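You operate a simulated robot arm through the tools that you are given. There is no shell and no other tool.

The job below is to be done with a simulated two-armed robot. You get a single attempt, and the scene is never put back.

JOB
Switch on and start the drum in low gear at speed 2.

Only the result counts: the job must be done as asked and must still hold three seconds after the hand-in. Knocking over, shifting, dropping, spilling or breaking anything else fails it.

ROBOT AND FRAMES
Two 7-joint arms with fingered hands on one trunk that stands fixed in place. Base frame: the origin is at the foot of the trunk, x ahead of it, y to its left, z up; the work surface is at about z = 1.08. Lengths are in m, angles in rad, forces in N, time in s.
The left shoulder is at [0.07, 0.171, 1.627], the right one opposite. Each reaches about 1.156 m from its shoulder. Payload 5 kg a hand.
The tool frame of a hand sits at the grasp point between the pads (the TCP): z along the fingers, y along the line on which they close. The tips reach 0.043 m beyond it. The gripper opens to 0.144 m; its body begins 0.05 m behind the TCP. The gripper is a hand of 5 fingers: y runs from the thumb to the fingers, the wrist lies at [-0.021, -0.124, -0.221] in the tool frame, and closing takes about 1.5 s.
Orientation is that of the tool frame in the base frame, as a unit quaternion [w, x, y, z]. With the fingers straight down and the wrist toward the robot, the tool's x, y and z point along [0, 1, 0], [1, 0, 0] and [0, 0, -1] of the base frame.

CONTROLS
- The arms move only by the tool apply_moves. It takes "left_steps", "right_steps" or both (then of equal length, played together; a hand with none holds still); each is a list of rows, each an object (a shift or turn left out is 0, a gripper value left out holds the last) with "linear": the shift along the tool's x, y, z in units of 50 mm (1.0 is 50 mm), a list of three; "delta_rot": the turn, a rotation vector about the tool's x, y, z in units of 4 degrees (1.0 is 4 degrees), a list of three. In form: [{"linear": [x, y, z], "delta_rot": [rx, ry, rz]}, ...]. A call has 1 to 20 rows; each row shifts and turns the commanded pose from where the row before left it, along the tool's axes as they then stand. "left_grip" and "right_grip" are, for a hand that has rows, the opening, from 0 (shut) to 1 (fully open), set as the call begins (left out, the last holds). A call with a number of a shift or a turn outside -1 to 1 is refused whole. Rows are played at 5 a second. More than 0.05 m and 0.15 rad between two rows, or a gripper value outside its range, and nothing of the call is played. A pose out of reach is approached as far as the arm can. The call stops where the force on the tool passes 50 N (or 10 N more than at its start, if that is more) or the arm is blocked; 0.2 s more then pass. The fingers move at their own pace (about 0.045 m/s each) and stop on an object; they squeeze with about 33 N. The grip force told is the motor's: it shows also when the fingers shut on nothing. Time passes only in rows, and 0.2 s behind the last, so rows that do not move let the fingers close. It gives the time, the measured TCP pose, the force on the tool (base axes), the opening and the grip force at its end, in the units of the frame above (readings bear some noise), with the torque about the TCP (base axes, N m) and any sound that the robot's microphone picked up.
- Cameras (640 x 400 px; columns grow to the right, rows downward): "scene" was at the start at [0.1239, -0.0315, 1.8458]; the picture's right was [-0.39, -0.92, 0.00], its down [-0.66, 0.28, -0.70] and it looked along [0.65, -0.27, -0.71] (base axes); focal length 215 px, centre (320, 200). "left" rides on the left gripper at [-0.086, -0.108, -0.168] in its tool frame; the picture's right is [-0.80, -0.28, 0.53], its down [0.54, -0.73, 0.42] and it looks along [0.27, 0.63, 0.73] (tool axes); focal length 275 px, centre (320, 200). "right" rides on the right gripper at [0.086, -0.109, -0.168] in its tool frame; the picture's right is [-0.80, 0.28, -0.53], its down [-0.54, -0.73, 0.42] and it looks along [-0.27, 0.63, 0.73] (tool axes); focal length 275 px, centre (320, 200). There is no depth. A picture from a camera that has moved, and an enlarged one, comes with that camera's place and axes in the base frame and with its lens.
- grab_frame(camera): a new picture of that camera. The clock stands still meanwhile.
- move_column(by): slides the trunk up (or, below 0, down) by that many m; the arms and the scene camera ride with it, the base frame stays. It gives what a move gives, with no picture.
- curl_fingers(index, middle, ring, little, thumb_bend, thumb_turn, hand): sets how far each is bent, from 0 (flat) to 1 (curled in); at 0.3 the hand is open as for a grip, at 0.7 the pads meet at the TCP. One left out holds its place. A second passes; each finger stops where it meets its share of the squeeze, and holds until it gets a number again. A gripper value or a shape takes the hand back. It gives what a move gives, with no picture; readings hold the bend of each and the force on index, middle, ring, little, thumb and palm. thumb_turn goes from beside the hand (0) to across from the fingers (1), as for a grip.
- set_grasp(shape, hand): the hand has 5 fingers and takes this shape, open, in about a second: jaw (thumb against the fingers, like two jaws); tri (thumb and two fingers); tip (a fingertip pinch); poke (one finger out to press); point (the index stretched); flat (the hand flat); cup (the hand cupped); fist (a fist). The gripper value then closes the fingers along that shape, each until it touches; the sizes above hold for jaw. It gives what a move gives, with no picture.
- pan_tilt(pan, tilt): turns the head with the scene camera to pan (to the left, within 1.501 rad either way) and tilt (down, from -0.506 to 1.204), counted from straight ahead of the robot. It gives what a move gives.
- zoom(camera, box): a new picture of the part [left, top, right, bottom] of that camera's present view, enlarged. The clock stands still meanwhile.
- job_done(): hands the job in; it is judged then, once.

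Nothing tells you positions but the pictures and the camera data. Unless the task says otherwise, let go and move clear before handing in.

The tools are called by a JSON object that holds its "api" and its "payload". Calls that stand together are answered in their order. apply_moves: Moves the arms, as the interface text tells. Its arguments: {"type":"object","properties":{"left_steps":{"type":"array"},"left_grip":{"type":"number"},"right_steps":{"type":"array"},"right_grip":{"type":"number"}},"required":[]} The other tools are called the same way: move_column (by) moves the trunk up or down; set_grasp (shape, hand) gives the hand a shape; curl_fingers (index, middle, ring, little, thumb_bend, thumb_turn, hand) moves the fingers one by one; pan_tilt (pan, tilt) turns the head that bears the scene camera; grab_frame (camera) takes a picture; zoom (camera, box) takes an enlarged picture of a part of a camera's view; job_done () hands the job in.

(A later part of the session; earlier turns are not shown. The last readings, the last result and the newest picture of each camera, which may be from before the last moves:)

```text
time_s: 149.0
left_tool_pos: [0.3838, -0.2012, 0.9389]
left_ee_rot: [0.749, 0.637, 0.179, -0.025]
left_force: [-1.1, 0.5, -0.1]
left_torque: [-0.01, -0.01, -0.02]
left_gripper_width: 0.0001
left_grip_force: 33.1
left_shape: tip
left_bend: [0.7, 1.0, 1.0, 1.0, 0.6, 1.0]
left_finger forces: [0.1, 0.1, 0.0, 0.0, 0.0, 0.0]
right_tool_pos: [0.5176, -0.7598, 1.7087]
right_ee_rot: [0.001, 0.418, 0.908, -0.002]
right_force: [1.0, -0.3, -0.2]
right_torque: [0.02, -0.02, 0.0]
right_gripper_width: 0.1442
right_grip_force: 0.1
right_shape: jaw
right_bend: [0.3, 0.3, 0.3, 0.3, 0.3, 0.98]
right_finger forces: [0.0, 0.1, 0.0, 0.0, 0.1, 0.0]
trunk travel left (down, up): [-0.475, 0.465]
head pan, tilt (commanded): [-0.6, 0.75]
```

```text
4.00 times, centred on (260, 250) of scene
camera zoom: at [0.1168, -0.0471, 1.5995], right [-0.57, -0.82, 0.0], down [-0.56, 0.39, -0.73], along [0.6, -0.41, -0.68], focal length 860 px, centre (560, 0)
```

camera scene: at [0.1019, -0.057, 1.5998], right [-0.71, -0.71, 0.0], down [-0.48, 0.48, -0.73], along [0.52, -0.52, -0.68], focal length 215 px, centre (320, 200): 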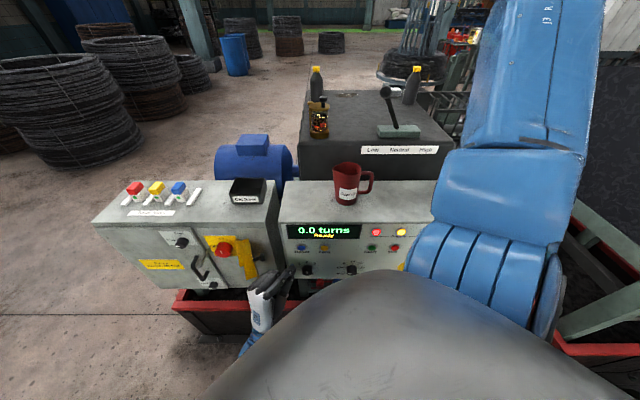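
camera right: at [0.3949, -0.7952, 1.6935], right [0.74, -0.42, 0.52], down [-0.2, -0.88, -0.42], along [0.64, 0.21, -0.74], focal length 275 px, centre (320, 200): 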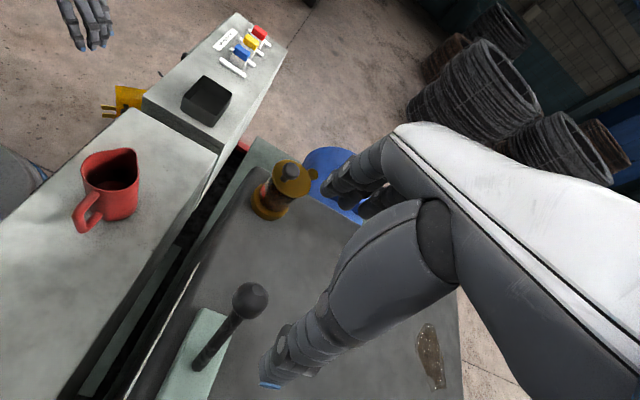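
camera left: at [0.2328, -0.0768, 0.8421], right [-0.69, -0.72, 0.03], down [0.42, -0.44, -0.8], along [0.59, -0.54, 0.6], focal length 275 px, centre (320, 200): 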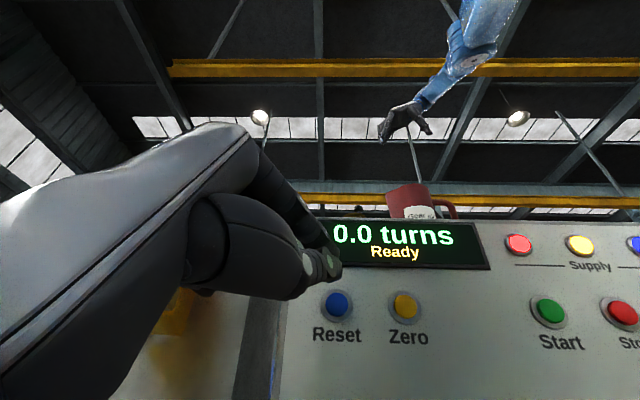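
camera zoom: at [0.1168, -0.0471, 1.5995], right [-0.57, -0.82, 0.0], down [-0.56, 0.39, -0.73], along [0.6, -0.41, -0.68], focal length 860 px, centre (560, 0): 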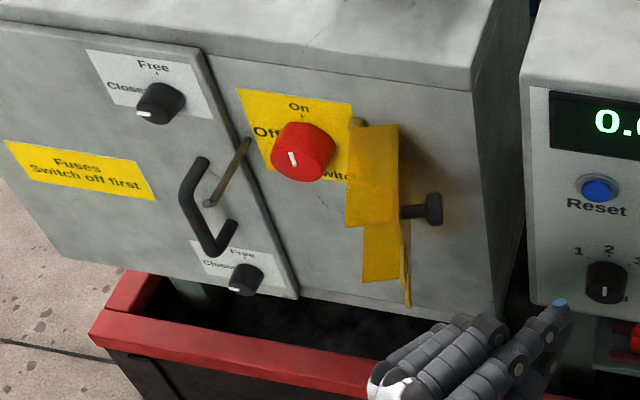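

The flap has swung roughly 10-20° from its open rest. I'll bring the hand in front of it to look, and then nudge it gently back open.

{"api": "apply_moves", "payload": {"left_steps": [{"linear": [0.4, 0.16, -0.26]}, {"linear": [0.4, 0.16, -0.26]}, {"delta_rot": [0, 1, 0]}, {"delta_rot": [0, 1, 0]}, {"delta_rot": [0, 1, 0]}, {"delta_rot": [0, 1, 0]}, {"delta_rot": [0, 1, 0]}]}}

{"api": "grab_frame", "payload": {"camera": "left"}}

{"api": "zoom", "payload": {"camera": "scene", "box": [200, 200, 320, 300]}}

```text
time_s: 150.6
left_tool_pos: [0.4179, -0.1657, 0.9391]
left_ee_rot: [0.706, 0.632, 0.307, 0.088]
left_force: [-0.3, 0.3, 0.8]
left_torque: [-0.03, 0.01, 0.02]
left_gripper_width: 0.0
left_grip_force: 32.8
left_shape: tip
left_bend: [0.7, 1.0, 1.0, 1.0, 0.6, 1.0]
left_finger forces: [0.1, 0.0, 0.0, 0.0, 0.1, 0.0]
right_tool_pos: [0.5173, -0.7612, 1.7076]
right_ee_rot: [0.001, 0.418, 0.908, 0.0]
right_force: [-0.9, 0.5, 0.6]
right_torque: [0.01, -0.04, -0.03]
right_gripper_width: 0.1438
right_grip_force: 0.0
right_shape: jaw
right_bend: [0.3, 0.3, 0.3, 0.3, 0.3, 0.98]
right_finger forces: [0.0, 0.1, 0.0, 0.1, 0.0, 0.1]
trunk travel left (down, up): [-0.475, 0.465]
head pan, tilt (commanded): [-0.6, 0.75]
```

```text
taken
camera left: at [0.2301, -0.09, 0.862], right [-0.42, -0.91, -0.01], down [0.47, -0.21, -0.86], along [0.78, -0.36, 0.52], focal length 275 px, centre (320, 200)
```

left: 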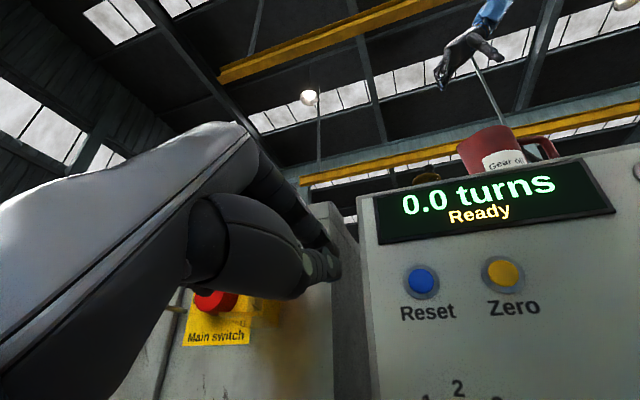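

```text
4.00 times, centred on (260, 250) of scene
camera zoom: at [0.1159, -0.0478, 1.5995], right [-0.57, -0.82, 0.0], down [-0.56, 0.39, -0.73], along [0.6, -0.41, -0.68], focal length 860 px, centre (560, 0)
```

zoom: 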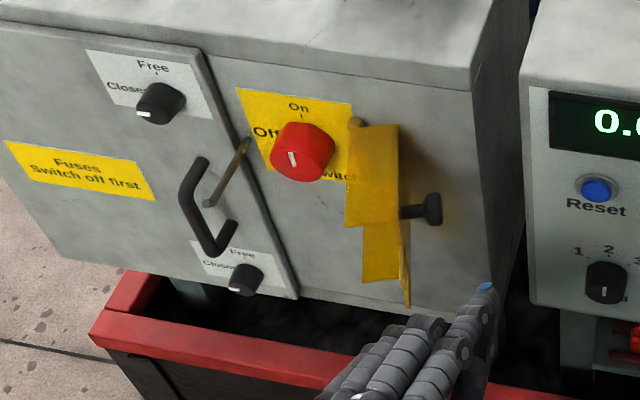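

The flap's free edge has come about 2 cm outward (roughly 20°). I'll bring the closed fingertips in front of its face and press it gently back.

{"api": "apply_moves", "payload": {"left_steps": [{"linear": [0.568, 0.267, -0.132]}, {"linear": [0.568, 0.267, -0.132]}, {"linear": [0.568, 0.267, -0.132]}]}}

{"api": "grab_frame", "payload": {"camera": "left"}}

{"api": "zoom", "payload": {"camera": "scene", "box": [200, 200, 320, 300]}}

```text
time_s: 151.4
left_tool_pos: [0.4861, -0.0994, 0.9488]
left_ee_rot: [0.707, 0.632, 0.306, 0.086]
left_force: [0.2, -0.5, -0.1]
left_torque: [0.0, 0.0, 0.0]
left_gripper_width: 0.0002
left_grip_force: 33.1
left_shape: tip
left_bend: [0.7, 1.0, 1.0, 1.0, 0.6, 1.0]
left_finger forces: [0.0, 0.0, 0.0, 0.1, 0.1, 0.1]
right_tool_pos: [0.52, -0.7591, 1.7074]
right_ee_rot: [0.001, 0.418, 0.909, -0.001]
right_force: [0.1, 0.7, 0.2]
right_torque: [0.0, 0.04, 0.0]
right_gripper_width: 0.1441
right_grip_force: 0.1
right_shape: jaw
right_bend: [0.3, 0.3, 0.3, 0.3, 0.3, 0.98]
right_finger forces: [0.1, 0.0, 0.1, 0.0, 0.0, 0.0]
trunk travel left (down, up): [-0.475, 0.465]
head pan, tilt (commanded): [-0.6, 0.75]
```

```text
taken
camera left: at [0.2989, -0.022, 0.8718], right [-0.42, -0.91, 0.0], down [0.47, -0.21, -0.86], along [0.78, -0.36, 0.52], focal length 275 px, centre (320, 200)
```

left: 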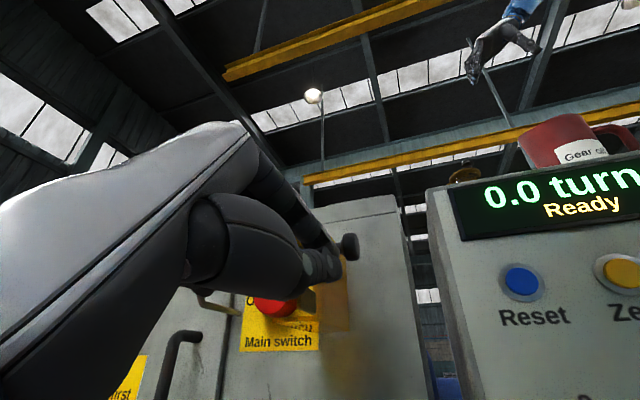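

```text
4.00 times, centred on (260, 250) of scene
camera zoom: at [0.1183, -0.0465, 1.5993], right [-0.56, -0.83, 0.0], down [-0.56, 0.39, -0.73], along [0.6, -0.41, -0.68], focal length 860 px, centre (560, 0)
```

zoom: 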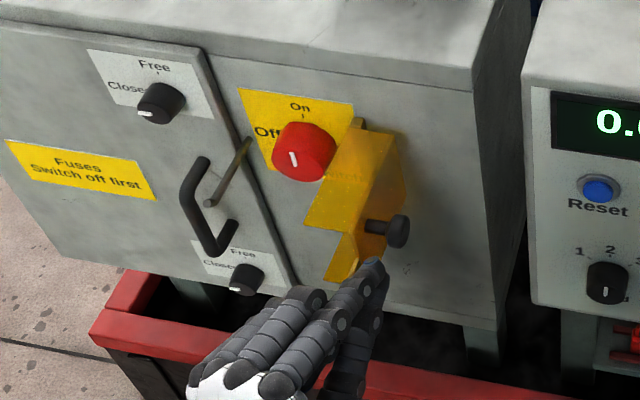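

My hand brushed the flap's outer edge while moving left and pushed it further closed; it swings very freely and sticks out more than I judged. I'll retreat outward first and look at it properly.

{"api": "apply_moves", "payload": {"left_steps": [{"linear": [-0.18, -0.03, -0.8]}, {"linear": [-0.18, -0.03, -0.8]}]}}

{"api": "grab_frame", "payload": {"camera": "left"}}

{"api": "zoom", "payload": {"camera": "scene", "box": [220, 210, 300, 280]}}

```text
time_s: 152.0
left_tool_pos: [0.4275, -0.0403, 0.951]
left_ee_rot: [0.707, 0.631, 0.307, 0.087]
left_force: [0.1, -0.1, 0.4]
left_torque: [0.02, 0.04, 0.03]
left_gripper_width: 0.0
left_grip_force: 33.1
left_shape: tip
left_bend: [0.7, 1.0, 1.0, 1.0, 0.6, 1.0]
left_finger forces: [0.0, 0.1, 0.1, 0.0, 0.0, 0.1]
right_tool_pos: [0.5166, -0.7585, 1.7093]
right_ee_rot: [0.002, 0.418, 0.908, -0.002]
right_force: [-0.1, 0.8, 0.7]
right_torque: [-0.03, -0.03, 0.03]
right_gripper_width: 0.144
right_grip_force: 0.0
right_shape: jaw
right_bend: [0.3, 0.3, 0.3, 0.3, 0.3, 0.98]
right_finger forces: [0.0, 0.0, 0.0, 0.0, 0.0, 0.0]
trunk travel left (down, up): [-0.475, 0.465]
head pan, tilt (commanded): [-0.6, 0.75]
```

```text
taken
camera left: at [0.2399, 0.0355, 0.874], right [-0.42, -0.91, 0.0], down [0.47, -0.21, -0.86], along [0.78, -0.36, 0.52], focal length 275 px, centre (320, 200)
```

left: 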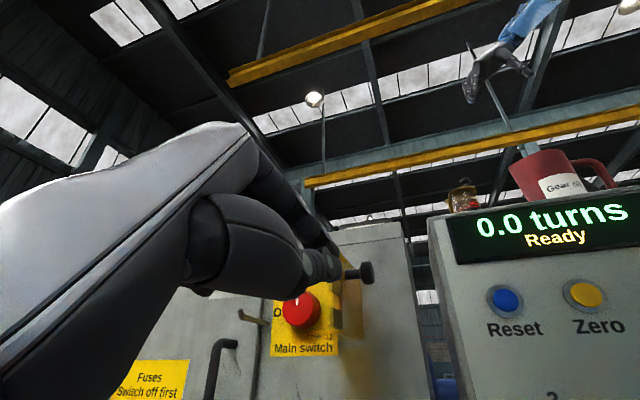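

```text
5.71 times, centred on (260, 245) of scene
camera zoom: at [0.1161, -0.0453, 1.5996], right [-0.57, -0.82, 0.0], down [-0.56, 0.38, -0.73], along [0.6, -0.41, -0.68], focal length 1229 px, centre (663, -57)
```

zoom: 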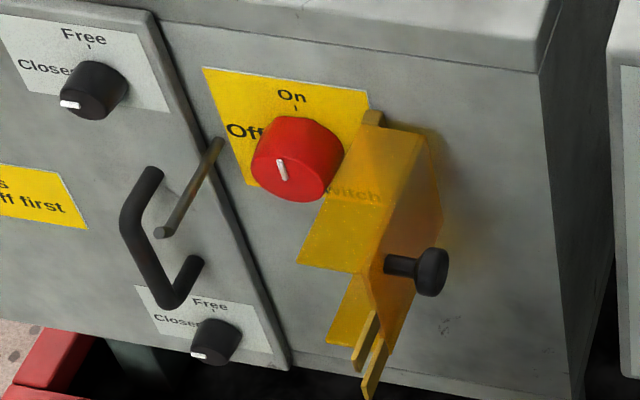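

The flap now points almost straight out at me, hinged to the right of the switch. I'll go around its free edge to the left side, staying well in front of the main switch, and then sweep it back open along its arc.

{"api": "apply_moves", "payload": {"left_steps": [{"linear": [0.729, 0.202, 0.023]}, {"linear": [0.729, 0.202, 0.023]}, {"linear": [0.729, 0.202, 0.023]}]}}

{"api": "zoom", "payload": {"camera": "scene", "box": [200, 200, 320, 300]}}

{"api": "grab_frame", "payload": {"camera": "left"}}

```text
time_s: 152.8
left_tool_pos: [0.5246, 0.0183, 0.943]
left_ee_rot: [0.706, 0.632, 0.308, 0.087]
left_force: [-0.1, -1.1, -0.2]
left_torque: [-0.04, -0.03, 0.02]
left_gripper_width: 0.0
left_grip_force: 32.7
left_shape: tip
left_bend: [0.7, 1.0, 1.0, 1.0, 0.6, 1.0]
left_finger forces: [0.0, 0.0, 0.1, 0.0, 0.1, 0.1]
right_tool_pos: [0.5204, -0.7606, 1.707]
right_ee_rot: [0.0, 0.418, 0.908, 0.0]
right_force: [0.2, -0.3, 0.4]
right_torque: [-0.01, 0.08, 0.04]
right_gripper_width: 0.1438
right_grip_force: 0.1
right_shape: jaw
right_bend: [0.3, 0.3, 0.3, 0.3, 0.3, 0.98]
right_finger forces: [0.0, 0.0, 0.0, 0.0, 0.0, 0.1]
trunk travel left (down, up): [-0.475, 0.465]
head pan, tilt (commanded): [-0.6, 0.75]
```

```text
4.00 times, centred on (260, 250) of scene
camera zoom: at [0.1187, -0.0471, 1.5993], right [-0.56, -0.83, 0.0], down [-0.56, 0.39, -0.73], along [0.6, -0.41, -0.68], focal length 860 px, centre (560, 0)
```

zoom: 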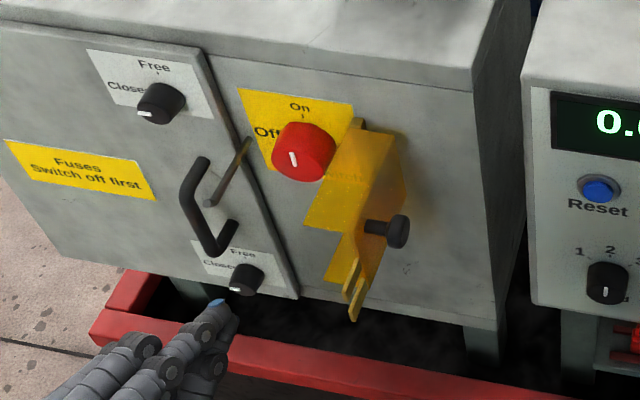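

```text
taken
camera left: at [0.3375, 0.095, 0.8664], right [-0.42, -0.91, 0.0], down [0.47, -0.21, -0.86], along [0.78, -0.36, 0.52], focal length 275 px, centre (320, 200)
```

left: 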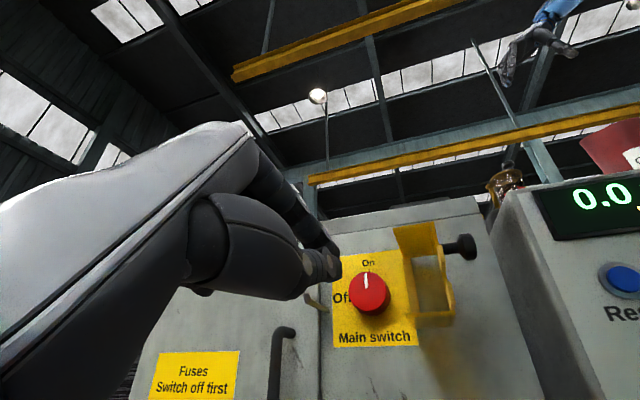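

From here I can see the switch at On and into the open box of the flap. I'll move in beside it (still well in front of the switch) and begin pushing its inner side to the right.

{"api": "apply_moves", "payload": {"left_steps": [{"linear": [0.13, 0.036, 0.636]}, {"linear": [0.13, 0.036, 0.636]}, {"linear": [-0.649, -0.224, 0.187]}, {"linear": [-0.649, -0.224, 0.187]}]}}

{"api": "zoom", "payload": {"camera": "scene", "box": [200, 200, 320, 300]}}

{"api": "grab_frame", "payload": {"camera": "left"}}

```text
time_s: 153.8
left_tool_pos: [0.522, -0.0815, 0.9453]
left_ee_rot: [0.706, 0.633, 0.305, 0.087]
left_force: [-0.8, -0.5, 0.9]
left_torque: [0.03, 0.04, -0.01]
left_gripper_width: 0.0001
left_grip_force: 32.8
left_shape: tip
left_bend: [0.7, 1.0, 1.0, 1.0, 0.6, 1.0]
left_finger forces: [0.0, 0.0, 0.0, 0.1, 0.0, 0.0]
right_tool_pos: [0.5168, -0.7602, 1.7078]
right_ee_rot: [0.001, 0.418, 0.909, 0.0]
right_force: [0.3, -0.9, 0.3]
right_torque: [0.03, -0.04, -0.01]
right_gripper_width: 0.1442
right_grip_force: 0.1
right_shape: jaw
right_bend: [0.3, 0.3, 0.3, 0.3, 0.3, 0.98]
right_finger forces: [0.0, 0.0, 0.0, 0.0, 0.1, 0.1]
trunk travel left (down, up): [-0.475, 0.465]
head pan, tilt (commanded): [-0.6, 0.75]
```

```text
4.00 times, centred on (260, 250) of scene
camera zoom: at [0.1161, -0.048, 1.5995], right [-0.56, -0.83, 0.0], down [-0.56, 0.39, -0.73], along [0.6, -0.41, -0.68], focal length 860 px, centre (560, 0)
```

zoom: 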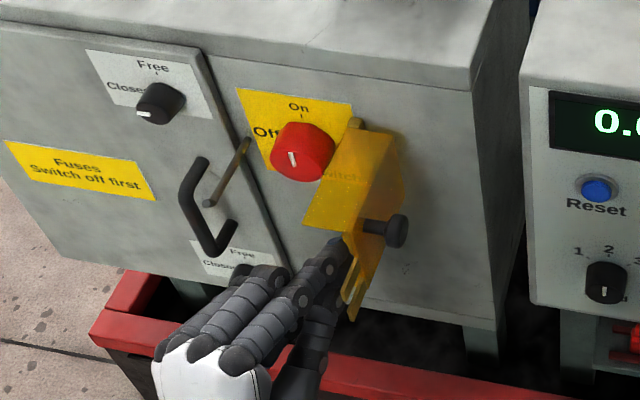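

```text
taken
camera left: at [0.3343, -0.006, 0.868], right [-0.42, -0.91, -0.01], down [0.47, -0.21, -0.86], along [0.78, -0.36, 0.52], focal length 275 px, centre (320, 200)
```

left: 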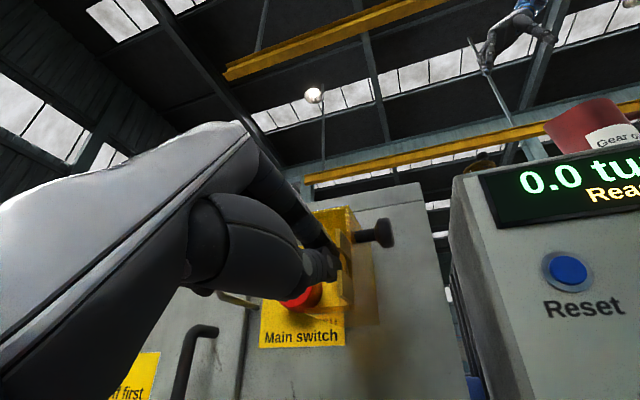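

The fingertips are now on the inner side of the flap. I'll sweep it open along its arc.

{"api": "apply_moves", "payload": {"left_steps": [{"linear": [-0.346, -0.121, 0.2]}, {"linear": [-0.289, -0.102, 0.29]}, {"linear": [-0.242, -0.087, 0.33]}]}}

{"api": "zoom", "payload": {"camera": "scene", "box": [200, 200, 320, 300]}}

{"api": "grab_frame", "payload": {"camera": "left"}}

```text
time_s: 154.6
left_tool_pos: [0.5062, -0.1411, 0.9433]
left_ee_rot: [0.706, 0.632, 0.307, 0.086]
left_force: [-0.5, 0.4, 0.4]
left_torque: [-0.02, -0.03, 0.01]
left_gripper_width: 0.0
left_grip_force: 32.9
left_shape: tip
left_bend: [0.7, 1.0, 1.0, 1.0, 0.6, 1.0]
left_finger forces: [0.0, 0.0, 0.0, 0.1, 0.0, 0.0]
right_tool_pos: [0.5217, -0.761, 1.7059]
right_ee_rot: [0.0, 0.418, 0.908, -0.001]
right_force: [0.4, -0.1, 0.1]
right_torque: [-0.01, 0.02, -0.02]
right_gripper_width: 0.144
right_grip_force: 0.1
right_shape: jaw
right_bend: [0.3, 0.3, 0.3, 0.3, 0.3, 0.98]
right_finger forces: [0.0, 0.0, 0.0, 0.0, 0.0, 0.1]
trunk travel left (down, up): [-0.475, 0.465]
head pan, tilt (commanded): [-0.6, 0.75]
```

```text
4.00 times, centred on (260, 250) of scene
camera zoom: at [0.1182, -0.0477, 1.5993], right [-0.56, -0.83, 0.0], down [-0.56, 0.39, -0.73], along [0.6, -0.41, -0.68], focal length 860 px, centre (560, 0)
```

zoom: 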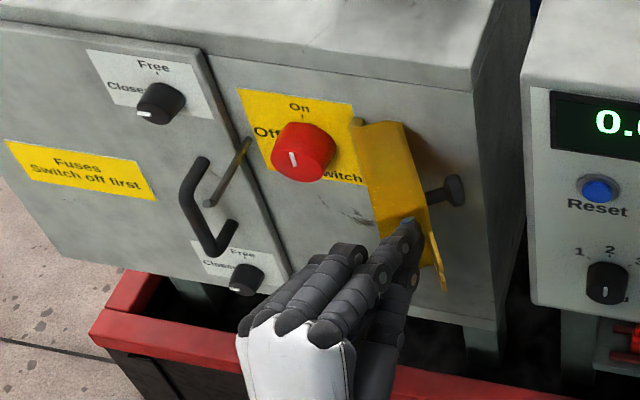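

```text
taken
camera left: at [0.3187, -0.0656, 0.8671], right [-0.42, -0.91, 0.0], down [0.47, -0.21, -0.86], along [0.78, -0.36, 0.52], focal length 275 px, centre (320, 200)
```

left: 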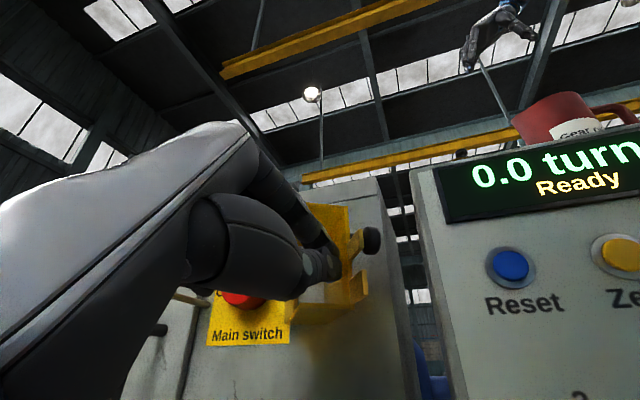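

The flap is back nearly where it was (about 4° short). A small extra nudge, then I'll back out.

{"api": "apply_moves", "payload": {"left_steps": [{"linear": [-0.046, -0.018, 0.153]}]}}

{"api": "zoom", "payload": {"camera": "scene", "box": [200, 200, 320, 300]}}

```text
time_s: 155.0
left_tool_pos: [0.5079, -0.1496, 0.9445]
left_ee_rot: [0.706, 0.632, 0.307, 0.087]
left_force: [-1.0, 3.9, 0.5]
left_torque: [0.0, -0.02, 0.06]
left_gripper_width: 0.0001
left_grip_force: 33.5
left_shape: tip
left_bend: [0.7, 1.0, 1.0, 1.0, 0.6, 1.0]
left_finger forces: [0.0, 0.1, 0.0, 0.1, 0.0, 0.1]
right_tool_pos: [0.5178, -0.7601, 1.707]
right_ee_rot: [0.001, 0.418, 0.908, -0.001]
right_force: [1.1, -0.2, -0.7]
right_torque: [0.01, 0.01, 0.0]
right_gripper_width: 0.1441
right_grip_force: 0.0
right_shape: jaw
right_bend: [0.3, 0.3, 0.3, 0.3, 0.3, 0.98]
right_finger forces: [0.0, 0.1, 0.0, 0.0, 0.1, 0.0]
trunk travel left (down, up): [-0.475, 0.465]
head pan, tilt (commanded): [-0.6, 0.75]
```

```text
4.00 times, centred on (260, 250) of scene
camera zoom: at [0.1174, -0.0473, 1.5994], right [-0.56, -0.83, 0.0], down [-0.56, 0.39, -0.73], along [0.6, -0.41, -0.68], focal length 860 px, centre (560, 0)
```

zoom: 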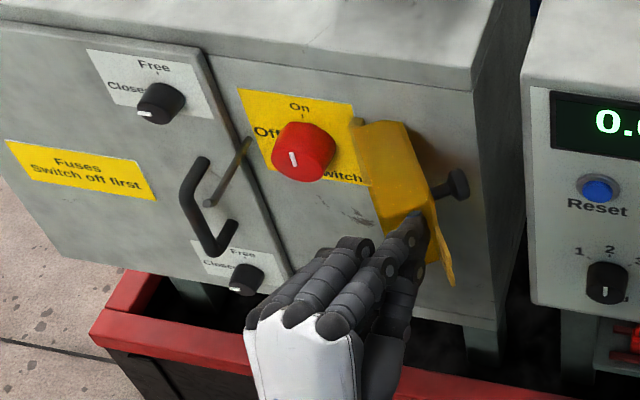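

The flap is back at its open rest. I'll retreat straight out, lift to a free spot, and then rotate the hand to point downward for the Start button.

{"api": "apply_moves", "payload": {"left_steps": [{"linear": [-0.18, -0.05, -0.88]}, {"linear": [-0.18, -0.05, -0.88]}, {"linear": [0.55, 0.78, -0.157]}, {"linear": [0.55, 0.78, -0.157]}]}}

{"api": "zoom", "payload": {"camera": "scene", "box": [200, 200, 320, 300]}}

{"api": "apply_moves", "payload": {"left_steps": [{"delta_rot": [0.928, -0.073, 0.365]}, {"delta_rot": [0.928, -0.073, 0.365]}, {"delta_rot": [0.928, -0.073, 0.365]}, {"delta_rot": [0.928, -0.073, 0.365]}, {"delta_rot": [0.928, -0.073, 0.365]}, {"delta_rot": [0.928, -0.073, 0.365]}, {"delta_rot": [0.928, -0.073, 0.365]}, {"delta_rot": [0.928, -0.073, 0.365]}]}}

{"api": "grab_frame", "payload": {"camera": "scene"}}

```text
time_s: 156.0
left_tool_pos: [0.5026, -0.0291, 1.0016]
left_ee_rot: [0.707, 0.632, 0.307, 0.086]
left_force: [0.4, -0.2, 0.1]
left_torque: [-0.01, 0.02, 0.02]
left_gripper_width: 0.0001
left_grip_force: 33.5
left_shape: tip
left_bend: [0.7, 1.0, 1.0, 1.0, 0.6, 1.0]
left_finger forces: [0.0, 0.0, 0.0, 0.1, 0.1, 0.1]
right_tool_pos: [0.5203, -0.7591, 1.707]
right_ee_rot: [0.001, 0.417, 0.909, -0.001]
right_force: [0.4, 0.5, 0.8]
right_torque: [-0.04, 0.08, 0.0]
right_gripper_width: 0.144
right_grip_force: 0.1
right_shape: jaw
right_bend: [0.3, 0.3, 0.3, 0.3, 0.3, 0.98]
right_finger forces: [0.1, 0.1, 0.0, 0.0, 0.1, 0.0]
trunk travel left (down, up): [-0.475, 0.465]
head pan, tilt (commanded): [-0.6, 0.75]
```

```text
4.00 times, centred on (260, 250) of scene
camera zoom: at [0.1185, -0.046, 1.5993], right [-0.56, -0.83, 0.0], down [-0.56, 0.38, -0.73], along [0.6, -0.41, -0.68], focal length 860 px, centre (560, 0)
```

zoom: 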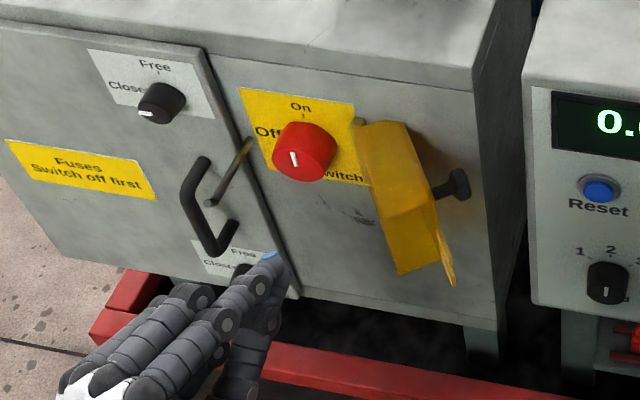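

```text
time_s: 157.8
left_tool_pos: [0.5003, -0.0291, 1.0013]
left_ee_rot: [0.515, 0.821, 0.239, 0.063]
left_force: [-0.2, -0.7, -0.1]
left_torque: [-0.01, 0.03, 0.02]
left_gripper_width: 0.0001
left_grip_force: 33.0
left_shape: tip
left_bend: [0.7, 1.0, 1.0, 1.0, 0.6, 1.0]
left_finger forces: [0.1, 0.0, 0.1, 0.0, 0.1, 0.0]
right_tool_pos: [0.5199, -0.7597, 1.7065]
right_ee_rot: [0.0, 0.418, 0.908, -0.001]
right_force: [-0.3, -0.3, 0.2]
right_torque: [-0.01, 0.0, -0.01]
right_gripper_width: 0.1438
right_grip_force: 0.1
right_shape: jaw
right_bend: [0.3, 0.3, 0.3, 0.3, 0.3, 0.98]
right_finger forces: [0.1, 0.0, 0.1, 0.0, 0.0, 0.0]
trunk travel left (down, up): [-0.475, 0.465]
head pan, tilt (commanded): [-0.6, 0.75]
```

```text
taken
camera scene: at [0.118, -0.0468, 1.5993], right [-0.56, -0.83, 0.0], down [-0.56, 0.39, -0.73], along [0.6, -0.41, -0.68], focal length 215 px, centre (320, 200)
```

scene: 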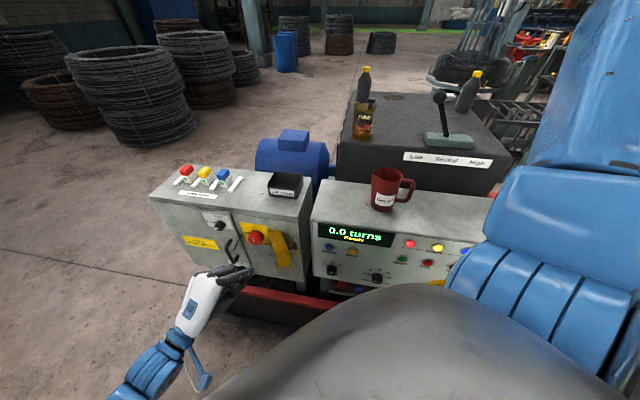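

The flap is back as it was, the switch is still at On, and the hand rotates without trouble. I'll finish the rotation to fingers-down.

{"api": "apply_moves", "payload": {"left_steps": [{"delta_rot": [0.928, -0.073, 0.365]}, {"delta_rot": [0.928, -0.073, 0.365]}, {"delta_rot": [0.928, -0.073, 0.365]}, {"delta_rot": [0.928, -0.073, 0.365]}, {"delta_rot": [0.928, -0.073, 0.365]}, {"delta_rot": [0.928, -0.073, 0.365]}, {"delta_rot": [0.928, -0.073, 0.365]}, {"delta_rot": [0.928, -0.073, 0.365]}, {"delta_rot": [0.928, -0.073, 0.365]}, {"delta_rot": [0.928, -0.073, 0.365]}, {"delta_rot": [0.928, -0.073, 0.365]}, {"delta_rot": [0.928, -0.073, 0.365]}, {"delta_rot": [0.928, -0.073, 0.365]}, {"delta_rot": [0.928, -0.073, 0.365]}, {"delta_rot": [0.928, -0.073, 0.365]}, {"delta_rot": [0.928, -0.073, 0.365]}, {"delta_rot": [0.928, -0.073, 0.365]}]}}

{"api": "grab_frame", "payload": {"camera": "scene"}}

{"api": "grab_frame", "payload": {"camera": "left"}}

```text
time_s: 161.4
left_tool_pos: [0.5003, -0.0306, 0.9993]
left_ee_rot: [-0.003, 0.999, 0.043, -0.001]
left_force: [0.5, -0.5, -0.6]
left_torque: [0.02, 0.04, 0.0]
left_gripper_width: 0.0001
left_grip_force: 33.0
left_shape: tip
left_bend: [0.7, 1.0, 1.0, 1.0, 0.6, 1.0]
left_finger forces: [0.0, 0.0, 0.0, 0.0, 0.1, 0.0]
right_tool_pos: [0.5196, -0.7615, 1.705]
right_ee_rot: [0.0, 0.418, 0.908, 0.0]
right_force: [-0.7, -0.7, -0.7]
right_torque: [0.07, 0.03, 0.0]
right_gripper_width: 0.1439
right_grip_force: 0.0
right_shape: jaw
right_bend: [0.3, 0.3, 0.3, 0.3, 0.3, 0.98]
right_finger forces: [0.1, 0.0, 0.0, 0.0, 0.0, 0.1]
trunk travel left (down, up): [-0.475, 0.465]
head pan, tilt (commanded): [-0.6, 0.75]
```

```text
taken
camera scene: at [0.1178, -0.0487, 1.5993], right [-0.56, -0.83, 0.0], down [-0.56, 0.39, -0.73], along [0.6, -0.41, -0.68], focal length 215 px, centre (320, 200)
```

scene: 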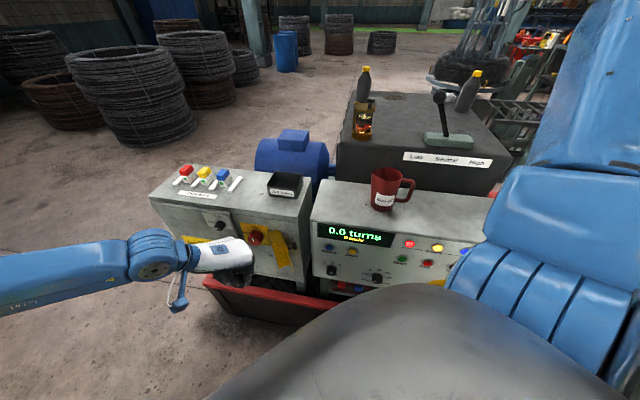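

```text
taken
camera left: at [0.4058, 0.0694, 1.1678], right [-0.82, 0.22, -0.53], down [0.48, 0.77, -0.42], along [0.32, -0.6, -0.74], focal length 275 px, centre (320, 200)
```

left: 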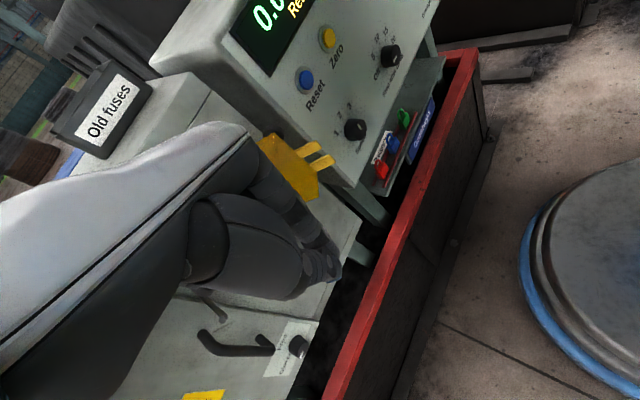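

The hand now points down with the wrist above. I'll lift a little and give it the poke shape to see where the index tip lies.

{"api": "apply_moves", "payload": {"left_steps": [{"linear": [0, -0.3, -0.9]}, {"linear": [0, -0.3, -0.9]}]}}

{"api": "set_grasp", "payload": {"hand": "left", "shape": "poke"}}

{"api": "grab_frame", "payload": {"camera": "left"}}

{"api": "zoom", "payload": {"camera": "scene", "box": [150, 180, 350, 300]}}

```text
time_s: 162.0
left_tool_pos: [0.4981, -0.0116, 1.0565]
left_ee_rot: [-0.003, 0.999, 0.043, 0.001]
left_force: [-0.4, 0.2, -0.4]
left_torque: [0.01, -0.04, -0.01]
left_gripper_width: 0.0002
left_grip_force: 32.7
left_shape: tip
left_bend: [0.7, 1.0, 1.0, 1.0, 0.6, 1.0]
left_finger forces: [0.0, 0.0, 0.0, 0.0, 0.1, 0.1]
left hand out of reach, approached as far as the arm can: row 2
right_tool_pos: [0.5163, -0.7639, 1.7063]
right_ee_rot: [0.001, 0.419, 0.908, 0.001]
right_force: [-1.9, -0.6, -0.3]
right_torque: [0.11, -0.07, -0.04]
right_gripper_width: 0.1438
right_grip_force: 0.2
right_shape: jaw
right_bend: [0.3, 0.3, 0.3, 0.3, 0.3, 0.98]
right_finger forces: [0.0, 0.0, 0.0, 0.0, 0.0, 0.0]
trunk travel left (down, up): [-0.475, 0.465]
head pan, tilt (commanded): [-0.6, 0.75]
```

```text
time_s: 162.9
left_tool_pos: [0.5007, -0.0098, 1.0568]
left_ee_rot: [-0.002, 0.999, 0.043, 0.0]
left_force: [-0.8, 0.2, -0.3]
left_torque: [-0.04, 0.03, 0.01]
left_gripper_width: 0.0001
left_grip_force: 0.0
left_shape: poke
left_bend: [0.7, 0.7, 0.99, 0.99, 1.0, 1.0]
left_finger forces: [0.0, 0.0, 0.0, 0.0, 0.0, 0.0]
right_tool_pos: [0.5192, -0.7582, 1.707]
right_ee_rot: [0.001, 0.418, 0.908, -0.001]
right_force: [0.1, 1.0, -0.1]
right_torque: [-0.02, 0.01, 0.03]
right_gripper_width: 0.144
right_grip_force: 0.1
right_shape: jaw
right_bend: [0.3, 0.3, 0.3, 0.3, 0.3, 0.98]
right_finger forces: [0.0, 0.1, 0.0, 0.0, 0.1, 0.1]
trunk travel left (down, up): [-0.475, 0.465]
head pan, tilt (commanded): [-0.6, 0.75]
```

```text
taken
camera left: at [0.4053, 0.0902, 1.2238], right [-0.82, 0.22, -0.53], down [0.48, 0.77, -0.42], along [0.32, -0.6, -0.73], focal length 275 px, centre (320, 200)
```

left: 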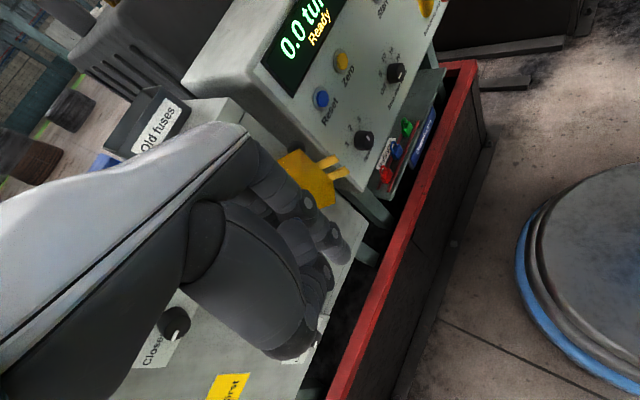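

```text
3.20 times, centred on (250, 240) of scene
camera zoom: at [0.118, -0.0463, 1.5994], right [-0.56, -0.83, 0.0], down [-0.56, 0.38, -0.73], along [0.6, -0.41, -0.68], focal length 688 px, centre (544, 72)
```

zoom: 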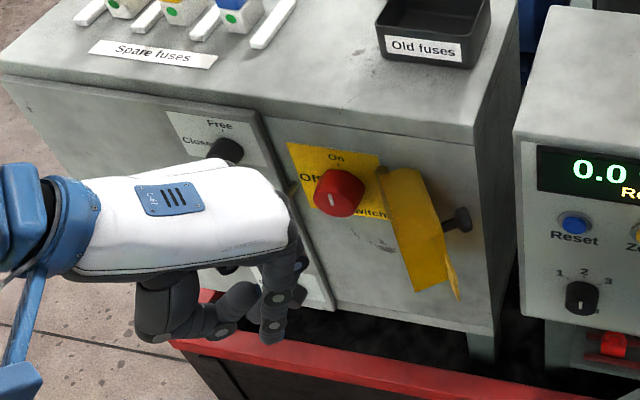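

The poke shape bends the index downward; the "point" shape with a stretched index is what I need.

{"api": "set_grasp", "payload": {"hand": "left", "shape": "point"}}

{"api": "grab_frame", "payload": {"camera": "left"}}

{"api": "zoom", "payload": {"camera": "scene", "box": [150, 180, 350, 300]}}

```text
time_s: 163.8
left_tool_pos: [0.4993, -0.0098, 1.0554]
left_ee_rot: [-0.002, 0.999, 0.044, -0.001]
left_force: [-0.5, 0.7, -0.4]
left_torque: [0.01, -0.02, -0.05]
left_gripper_width: 0.0
left_grip_force: 0.1
left_shape: point
left_bend: [0.19, 1.0, 1.0, 1.0, 0.98, 0.88]
left_finger forces: [0.0, 0.0, 0.0, 0.1, 0.0, 0.0]
right_tool_pos: [0.5189, -0.7601, 1.7077]
right_ee_rot: [0.0, 0.418, 0.909, 0.0]
right_force: [0.2, -0.1, -0.3]
right_torque: [0.01, 0.01, -0.02]
right_gripper_width: 0.1438
right_grip_force: 0.0
right_shape: jaw
right_bend: [0.3, 0.3, 0.3, 0.3, 0.3, 0.98]
right_finger forces: [0.1, 0.0, 0.1, 0.0, 0.0, 0.0]
trunk travel left (down, up): [-0.475, 0.465]
head pan, tilt (commanded): [-0.6, 0.75]
```

```text
taken
camera left: at [0.4049, 0.0896, 1.2239], right [-0.82, 0.22, -0.53], down [0.48, 0.77, -0.42], along [0.32, -0.6, -0.73], focal length 275 px, centre (320, 200)
```

left: 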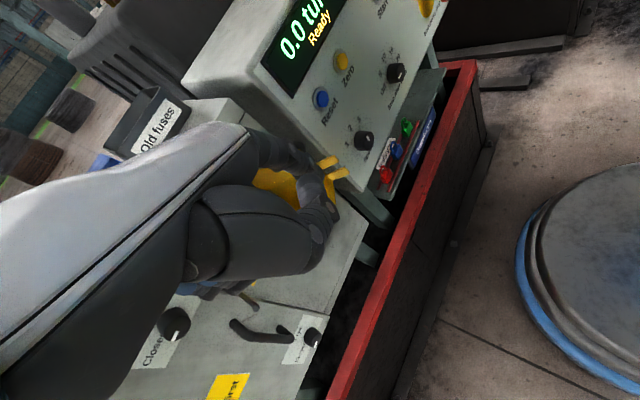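

```text
3.20 times, centred on (250, 240) of scene
camera zoom: at [0.1176, -0.0471, 1.5994], right [-0.56, -0.83, 0.0], down [-0.56, 0.39, -0.73], along [0.6, -0.41, -0.68], focal length 688 px, centre (544, 72)
```

zoom: 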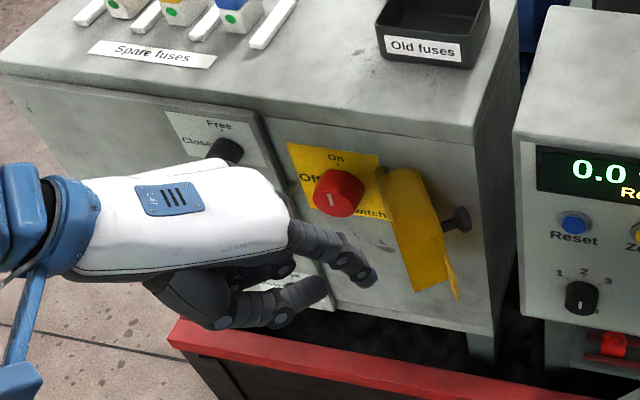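

The index still droops at this bend; I'll straighten it fully.

{"api": "curl_fingers", "payload": {"hand": "left", "index": 0}}

{"api": "zoom", "payload": {"camera": "scene", "box": [150, 180, 350, 300]}}

{"api": "grab_frame", "payload": {"camera": "left"}}

```text
time_s: 164.8
left_tool_pos: [0.5, -0.0092, 1.0562]
left_ee_rot: [-0.002, 0.999, 0.044, 0.001]
left_force: [0.6, 1.0, 0.9]
left_torque: [-0.04, -0.03, -0.01]
left_gripper_width: 0.0786
left_grip_force: 0.1
left_shape: fingers
left_bend: [0.0, 1.0, 1.0, 1.0, 0.98, 0.88]
left_finger forces: [0.1, 0.1, 0.0, 0.0, 0.1, 0.0]
right_tool_pos: [0.5192, -0.7588, 1.7071]
right_ee_rot: [0.0, 0.418, 0.909, -0.001]
right_force: [0.7, -0.2, 0.2]
right_torque: [-0.02, -0.01, 0.02]
right_gripper_width: 0.1439
right_grip_force: 0.0
right_shape: jaw
right_bend: [0.3, 0.3, 0.3, 0.3, 0.3, 0.98]
right_finger forces: [0.0, 0.0, 0.0, 0.0, 0.0, 0.0]
trunk travel left (down, up): [-0.475, 0.465]
head pan, tilt (commanded): [-0.6, 0.75]
```

```text
3.20 times, centred on (250, 240) of scene
camera zoom: at [0.1176, -0.047, 1.5994], right [-0.56, -0.83, 0.0], down [-0.56, 0.39, -0.73], along [0.6, -0.41, -0.68], focal length 688 px, centre (544, 72)
```

zoom: 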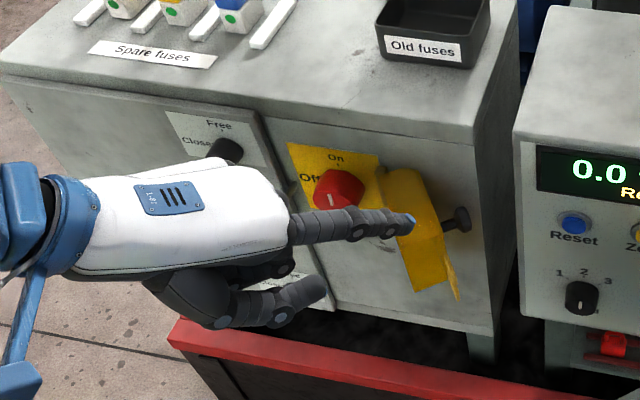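

```text
taken
camera left: at [0.4052, 0.0897, 1.2243], right [-0.82, 0.22, -0.53], down [0.48, 0.77, -0.42], along [0.32, -0.6, -0.73], focal length 275 px, centre (320, 200)
```

left: 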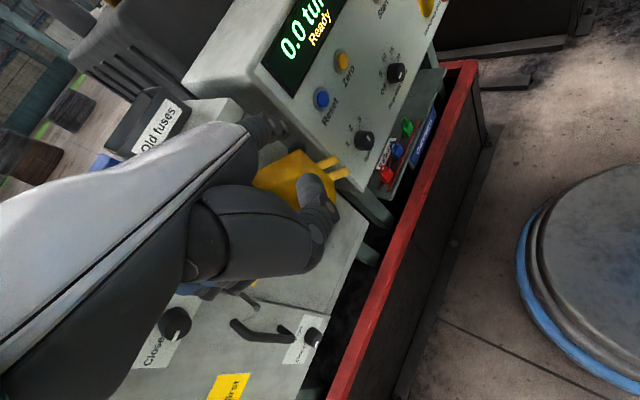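

The straight index tip lies 151 mm along and 19 mm below the TCP. I'll move the hand right toward the drive panel, in stages.

{"api": "apply_moves", "payload": {"left_steps": [{"linear": [-0.561, 0.679, 0.125]}, {"linear": [-0.561, 0.679, 0.125]}, {"linear": [-0.561, 0.679, 0.125]}, {"linear": [-0.561, 0.679, 0.125]}]}}

{"api": "pan_tilt", "payload": {"pan": -0.785, "tilt": 0.75}}

{"api": "grab_frame", "payload": {"camera": "scene"}}

{"api": "grab_frame", "payload": {"camera": "left"}}

```text
time_s: 165.8
left_tool_pos: [0.3983, -0.1571, 1.0303]
left_ee_rot: [-0.002, 0.999, 0.044, 0.001]
left_force: [0.4, -0.2, 0.0]
left_torque: [0.02, 0.04, 0.02]
left_gripper_width: 0.0781
left_grip_force: 0.1
left_shape: fingers
left_bend: [0.0, 1.0, 1.0, 1.0, 0.98, 0.88]
left_finger forces: [0.0, 0.0, 0.0, 0.1, 0.0, 0.0]
right_tool_pos: [0.5195, -0.7611, 1.705]
right_ee_rot: [0.0, 0.418, 0.908, 0.0]
right_force: [0.2, 0.2, -0.5]
right_torque: [0.05, 0.02, 0.02]
right_gripper_width: 0.144
right_grip_force: 0.0
right_shape: jaw
right_bend: [0.3, 0.3, 0.3, 0.3, 0.3, 0.98]
right_finger forces: [0.0, 0.1, 0.0, 0.0, 0.1, 0.0]
trunk travel left (down, up): [-0.475, 0.465]
head pan, tilt (commanded): [-0.6, 0.75]
```

```text
time_s: 166.5
left_tool_pos: [0.398, -0.1567, 1.0303]
left_ee_rot: [-0.003, 0.999, 0.043, 0.0]
left_force: [-0.5, 0.3, 0.9]
left_torque: [0.0, 0.0, 0.03]
left_gripper_width: 0.0781
left_grip_force: 0.1
left_shape: fingers
left_bend: [0.0, 1.0, 1.0, 1.0, 0.98, 0.88]
left_finger forces: [0.1, 0.0, 0.0, 0.1, 0.1, 0.1]
right_tool_pos: [0.5189, -0.7602, 1.7066]
right_ee_rot: [0.0, 0.418, 0.909, -0.001]
right_force: [-0.6, -0.8, 0.3]
right_torque: [0.01, 0.01, 0.0]
right_gripper_width: 0.1438
right_grip_force: 0.0
right_shape: jaw
right_bend: [0.3, 0.3, 0.3, 0.3, 0.3, 0.98]
right_finger forces: [0.0, 0.0, 0.0, 0.1, 0.0, 0.0]
trunk travel left (down, up): [-0.475, 0.465]
head pan, tilt (commanded): [-0.785, 0.75]
```

```text
taken
camera scene: at [0.108, -0.0595, 1.5993], right [-0.71, -0.71, 0.0], down [-0.48, 0.48, -0.73], along [0.52, -0.52, -0.68], focal length 215 px, centre (320, 200)
```

scene: 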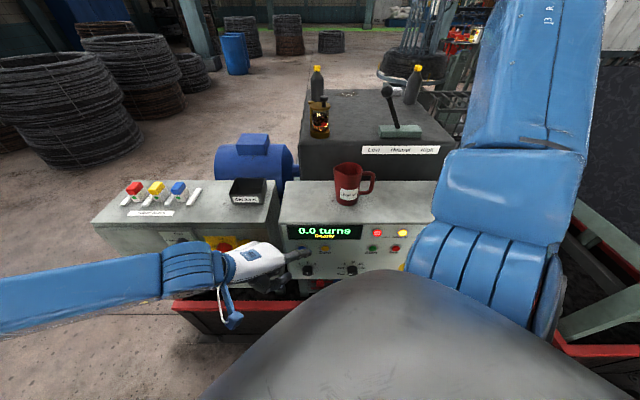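

```text
taken
camera left: at [0.3036, -0.0567, 1.1983], right [-0.82, 0.22, -0.53], down [0.48, 0.77, -0.42], along [0.32, -0.6, -0.73], focal length 275 px, centre (320, 200)
```

left: 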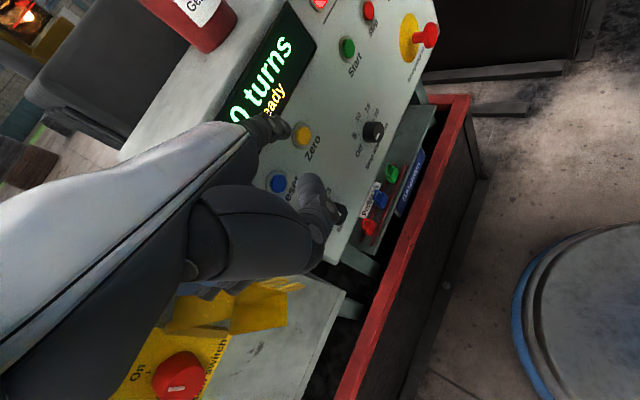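

Good: the index points along the panel at a safe distance and the arm is free. I'll continue toward Start.

{"api": "apply_moves", "payload": {"left_steps": [{"linear": [-0.6, 0.66, 0.12]}, {"linear": [-0.6, 0.66, 0.12]}, {"linear": [-0.6, 0.66, 0.12]}]}}

{"api": "zoom", "payload": {"camera": "scene", "box": [280, 190, 440, 300]}}

{"api": "grab_frame", "payload": {"camera": "left"}}

```text
time_s: 167.3
left_tool_pos: [0.315, -0.263, 1.0119]
left_ee_rot: [-0.003, 0.999, 0.043, 0.0]
left_force: [0.3, 0.5, 0.2]
left_torque: [0.01, 0.01, -0.03]
left_gripper_width: 0.0781
left_grip_force: 0.1
left_shape: fingers
left_bend: [0.0, 1.0, 1.0, 1.0, 0.98, 0.88]
left_finger forces: [0.1, 0.1, 0.0, 0.0, 0.0, 0.0]
right_tool_pos: [0.5189, -0.7598, 1.7066]
right_ee_rot: [-0.001, 0.418, 0.908, 0.001]
right_force: [0.3, -0.4, 0.2]
right_torque: [0.02, -0.02, -0.03]
right_gripper_width: 0.1439
right_grip_force: 0.0
right_shape: jaw
right_bend: [0.3, 0.3, 0.3, 0.3, 0.3, 0.98]
right_finger forces: [0.1, 0.0, 0.0, 0.0, 0.0, 0.0]
trunk travel left (down, up): [-0.475, 0.465]
head pan, tilt (commanded): [-0.785, 0.75]
```

```text
3.64 times, centred on (360, 245) of scene
camera zoom: at [0.107, -0.0604, 1.5994], right [-0.71, -0.71, 0.0], down [-0.48, 0.48, -0.73], along [0.52, -0.52, -0.68], focal length 782 px, centre (174, 36)
```

zoom: 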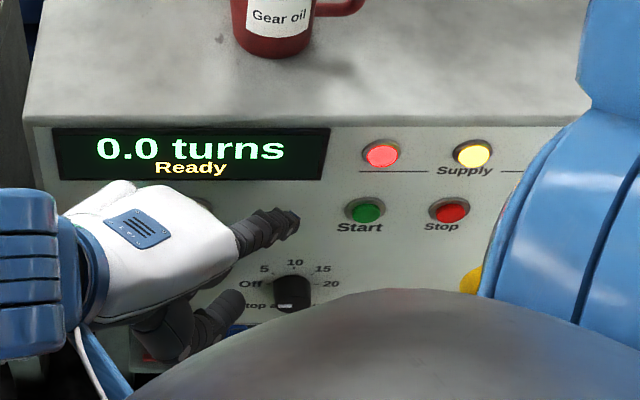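

```text
taken
camera left: at [0.2206, -0.164, 1.1804], right [-0.82, 0.22, -0.53], down [0.48, 0.77, -0.42], along [0.32, -0.6, -0.73], focal length 275 px, centre (320, 200)
```

left: 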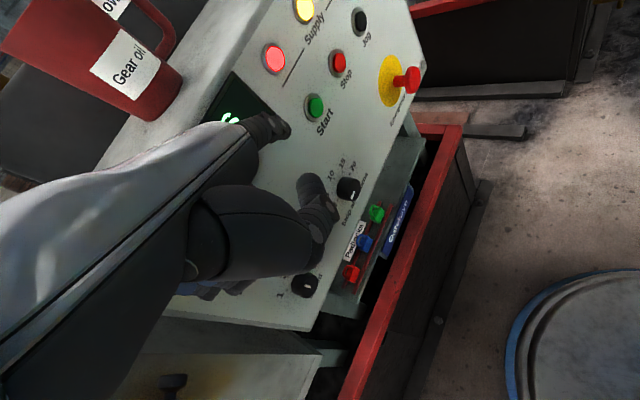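

By two views the index tip is at about (a = 0.081, d = -0.535, z = 0.985). I'll move it in front of Start: right, down, and slightly back.

{"api": "apply_moves", "payload": {"left_steps": [{"linear": [-0.623, 0.392, 0.38]}, {"linear": [-0.623, 0.392, 0.38]}]}}

{"api": "zoom", "payload": {"camera": "scene", "box": [320, 210, 420, 280]}}

{"api": "grab_frame", "payload": {"camera": "left"}}

```text
time_s: 167.9
left_tool_pos: [0.2566, -0.3096, 0.9717]
left_ee_rot: [-0.003, 0.999, 0.044, 0.001]
left_force: [0.0, 0.0, -0.6]
left_torque: [0.06, 0.02, -0.02]
left_gripper_width: 0.0785
left_grip_force: 0.1
left_shape: fingers
left_bend: [0.0, 1.0, 1.0, 1.0, 0.98, 0.88]
left_finger forces: [0.0, 0.0, 0.0, 0.0, 0.1, 0.1]
right_tool_pos: [0.5176, -0.7637, 1.7056]
right_ee_rot: [0.0, 0.419, 0.908, 0.001]
right_force: [-0.3, -1.8, 0.3]
right_torque: [0.09, -0.03, 0.01]
right_gripper_width: 0.1441
right_grip_force: 0.0
right_shape: jaw
right_bend: [0.3, 0.3, 0.3, 0.3, 0.3, 0.98]
right_finger forces: [0.0, 0.1, 0.1, 0.0, 0.0, 0.0]
trunk travel left (down, up): [-0.475, 0.465]
head pan, tilt (commanded): [-0.785, 0.75]
```

```text
5.71 times, centred on (370, 245) of scene
camera zoom: at [0.1064, -0.0625, 1.5994], right [-0.71, -0.71, 0.0], down [-0.48, 0.48, -0.73], along [0.52, -0.52, -0.68], focal length 1229 px, centre (34, -57)
```

zoom: 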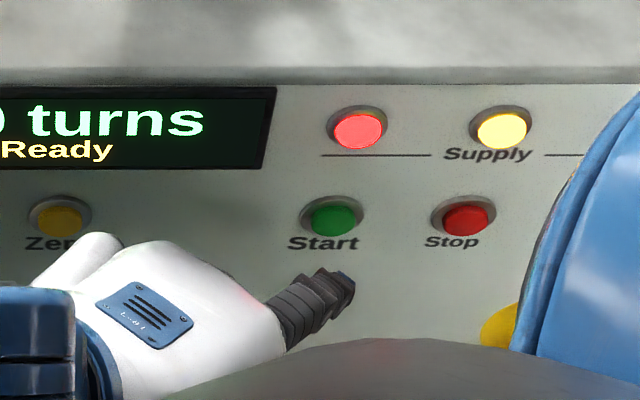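

```text
taken
camera left: at [0.1617, -0.2101, 1.1411], right [-0.82, 0.22, -0.53], down [0.48, 0.77, -0.42], along [0.32, -0.6, -0.74], focal length 275 px, centre (320, 200)
```

left: 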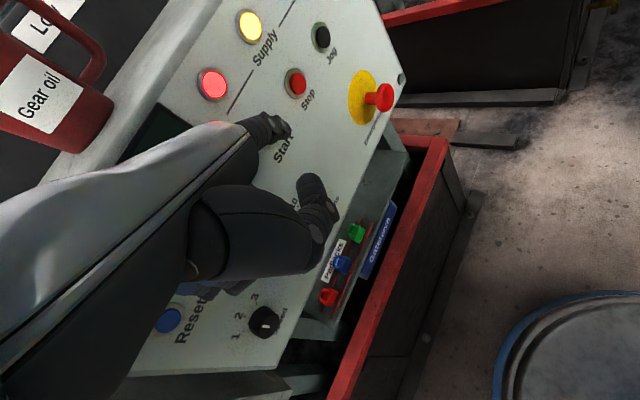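

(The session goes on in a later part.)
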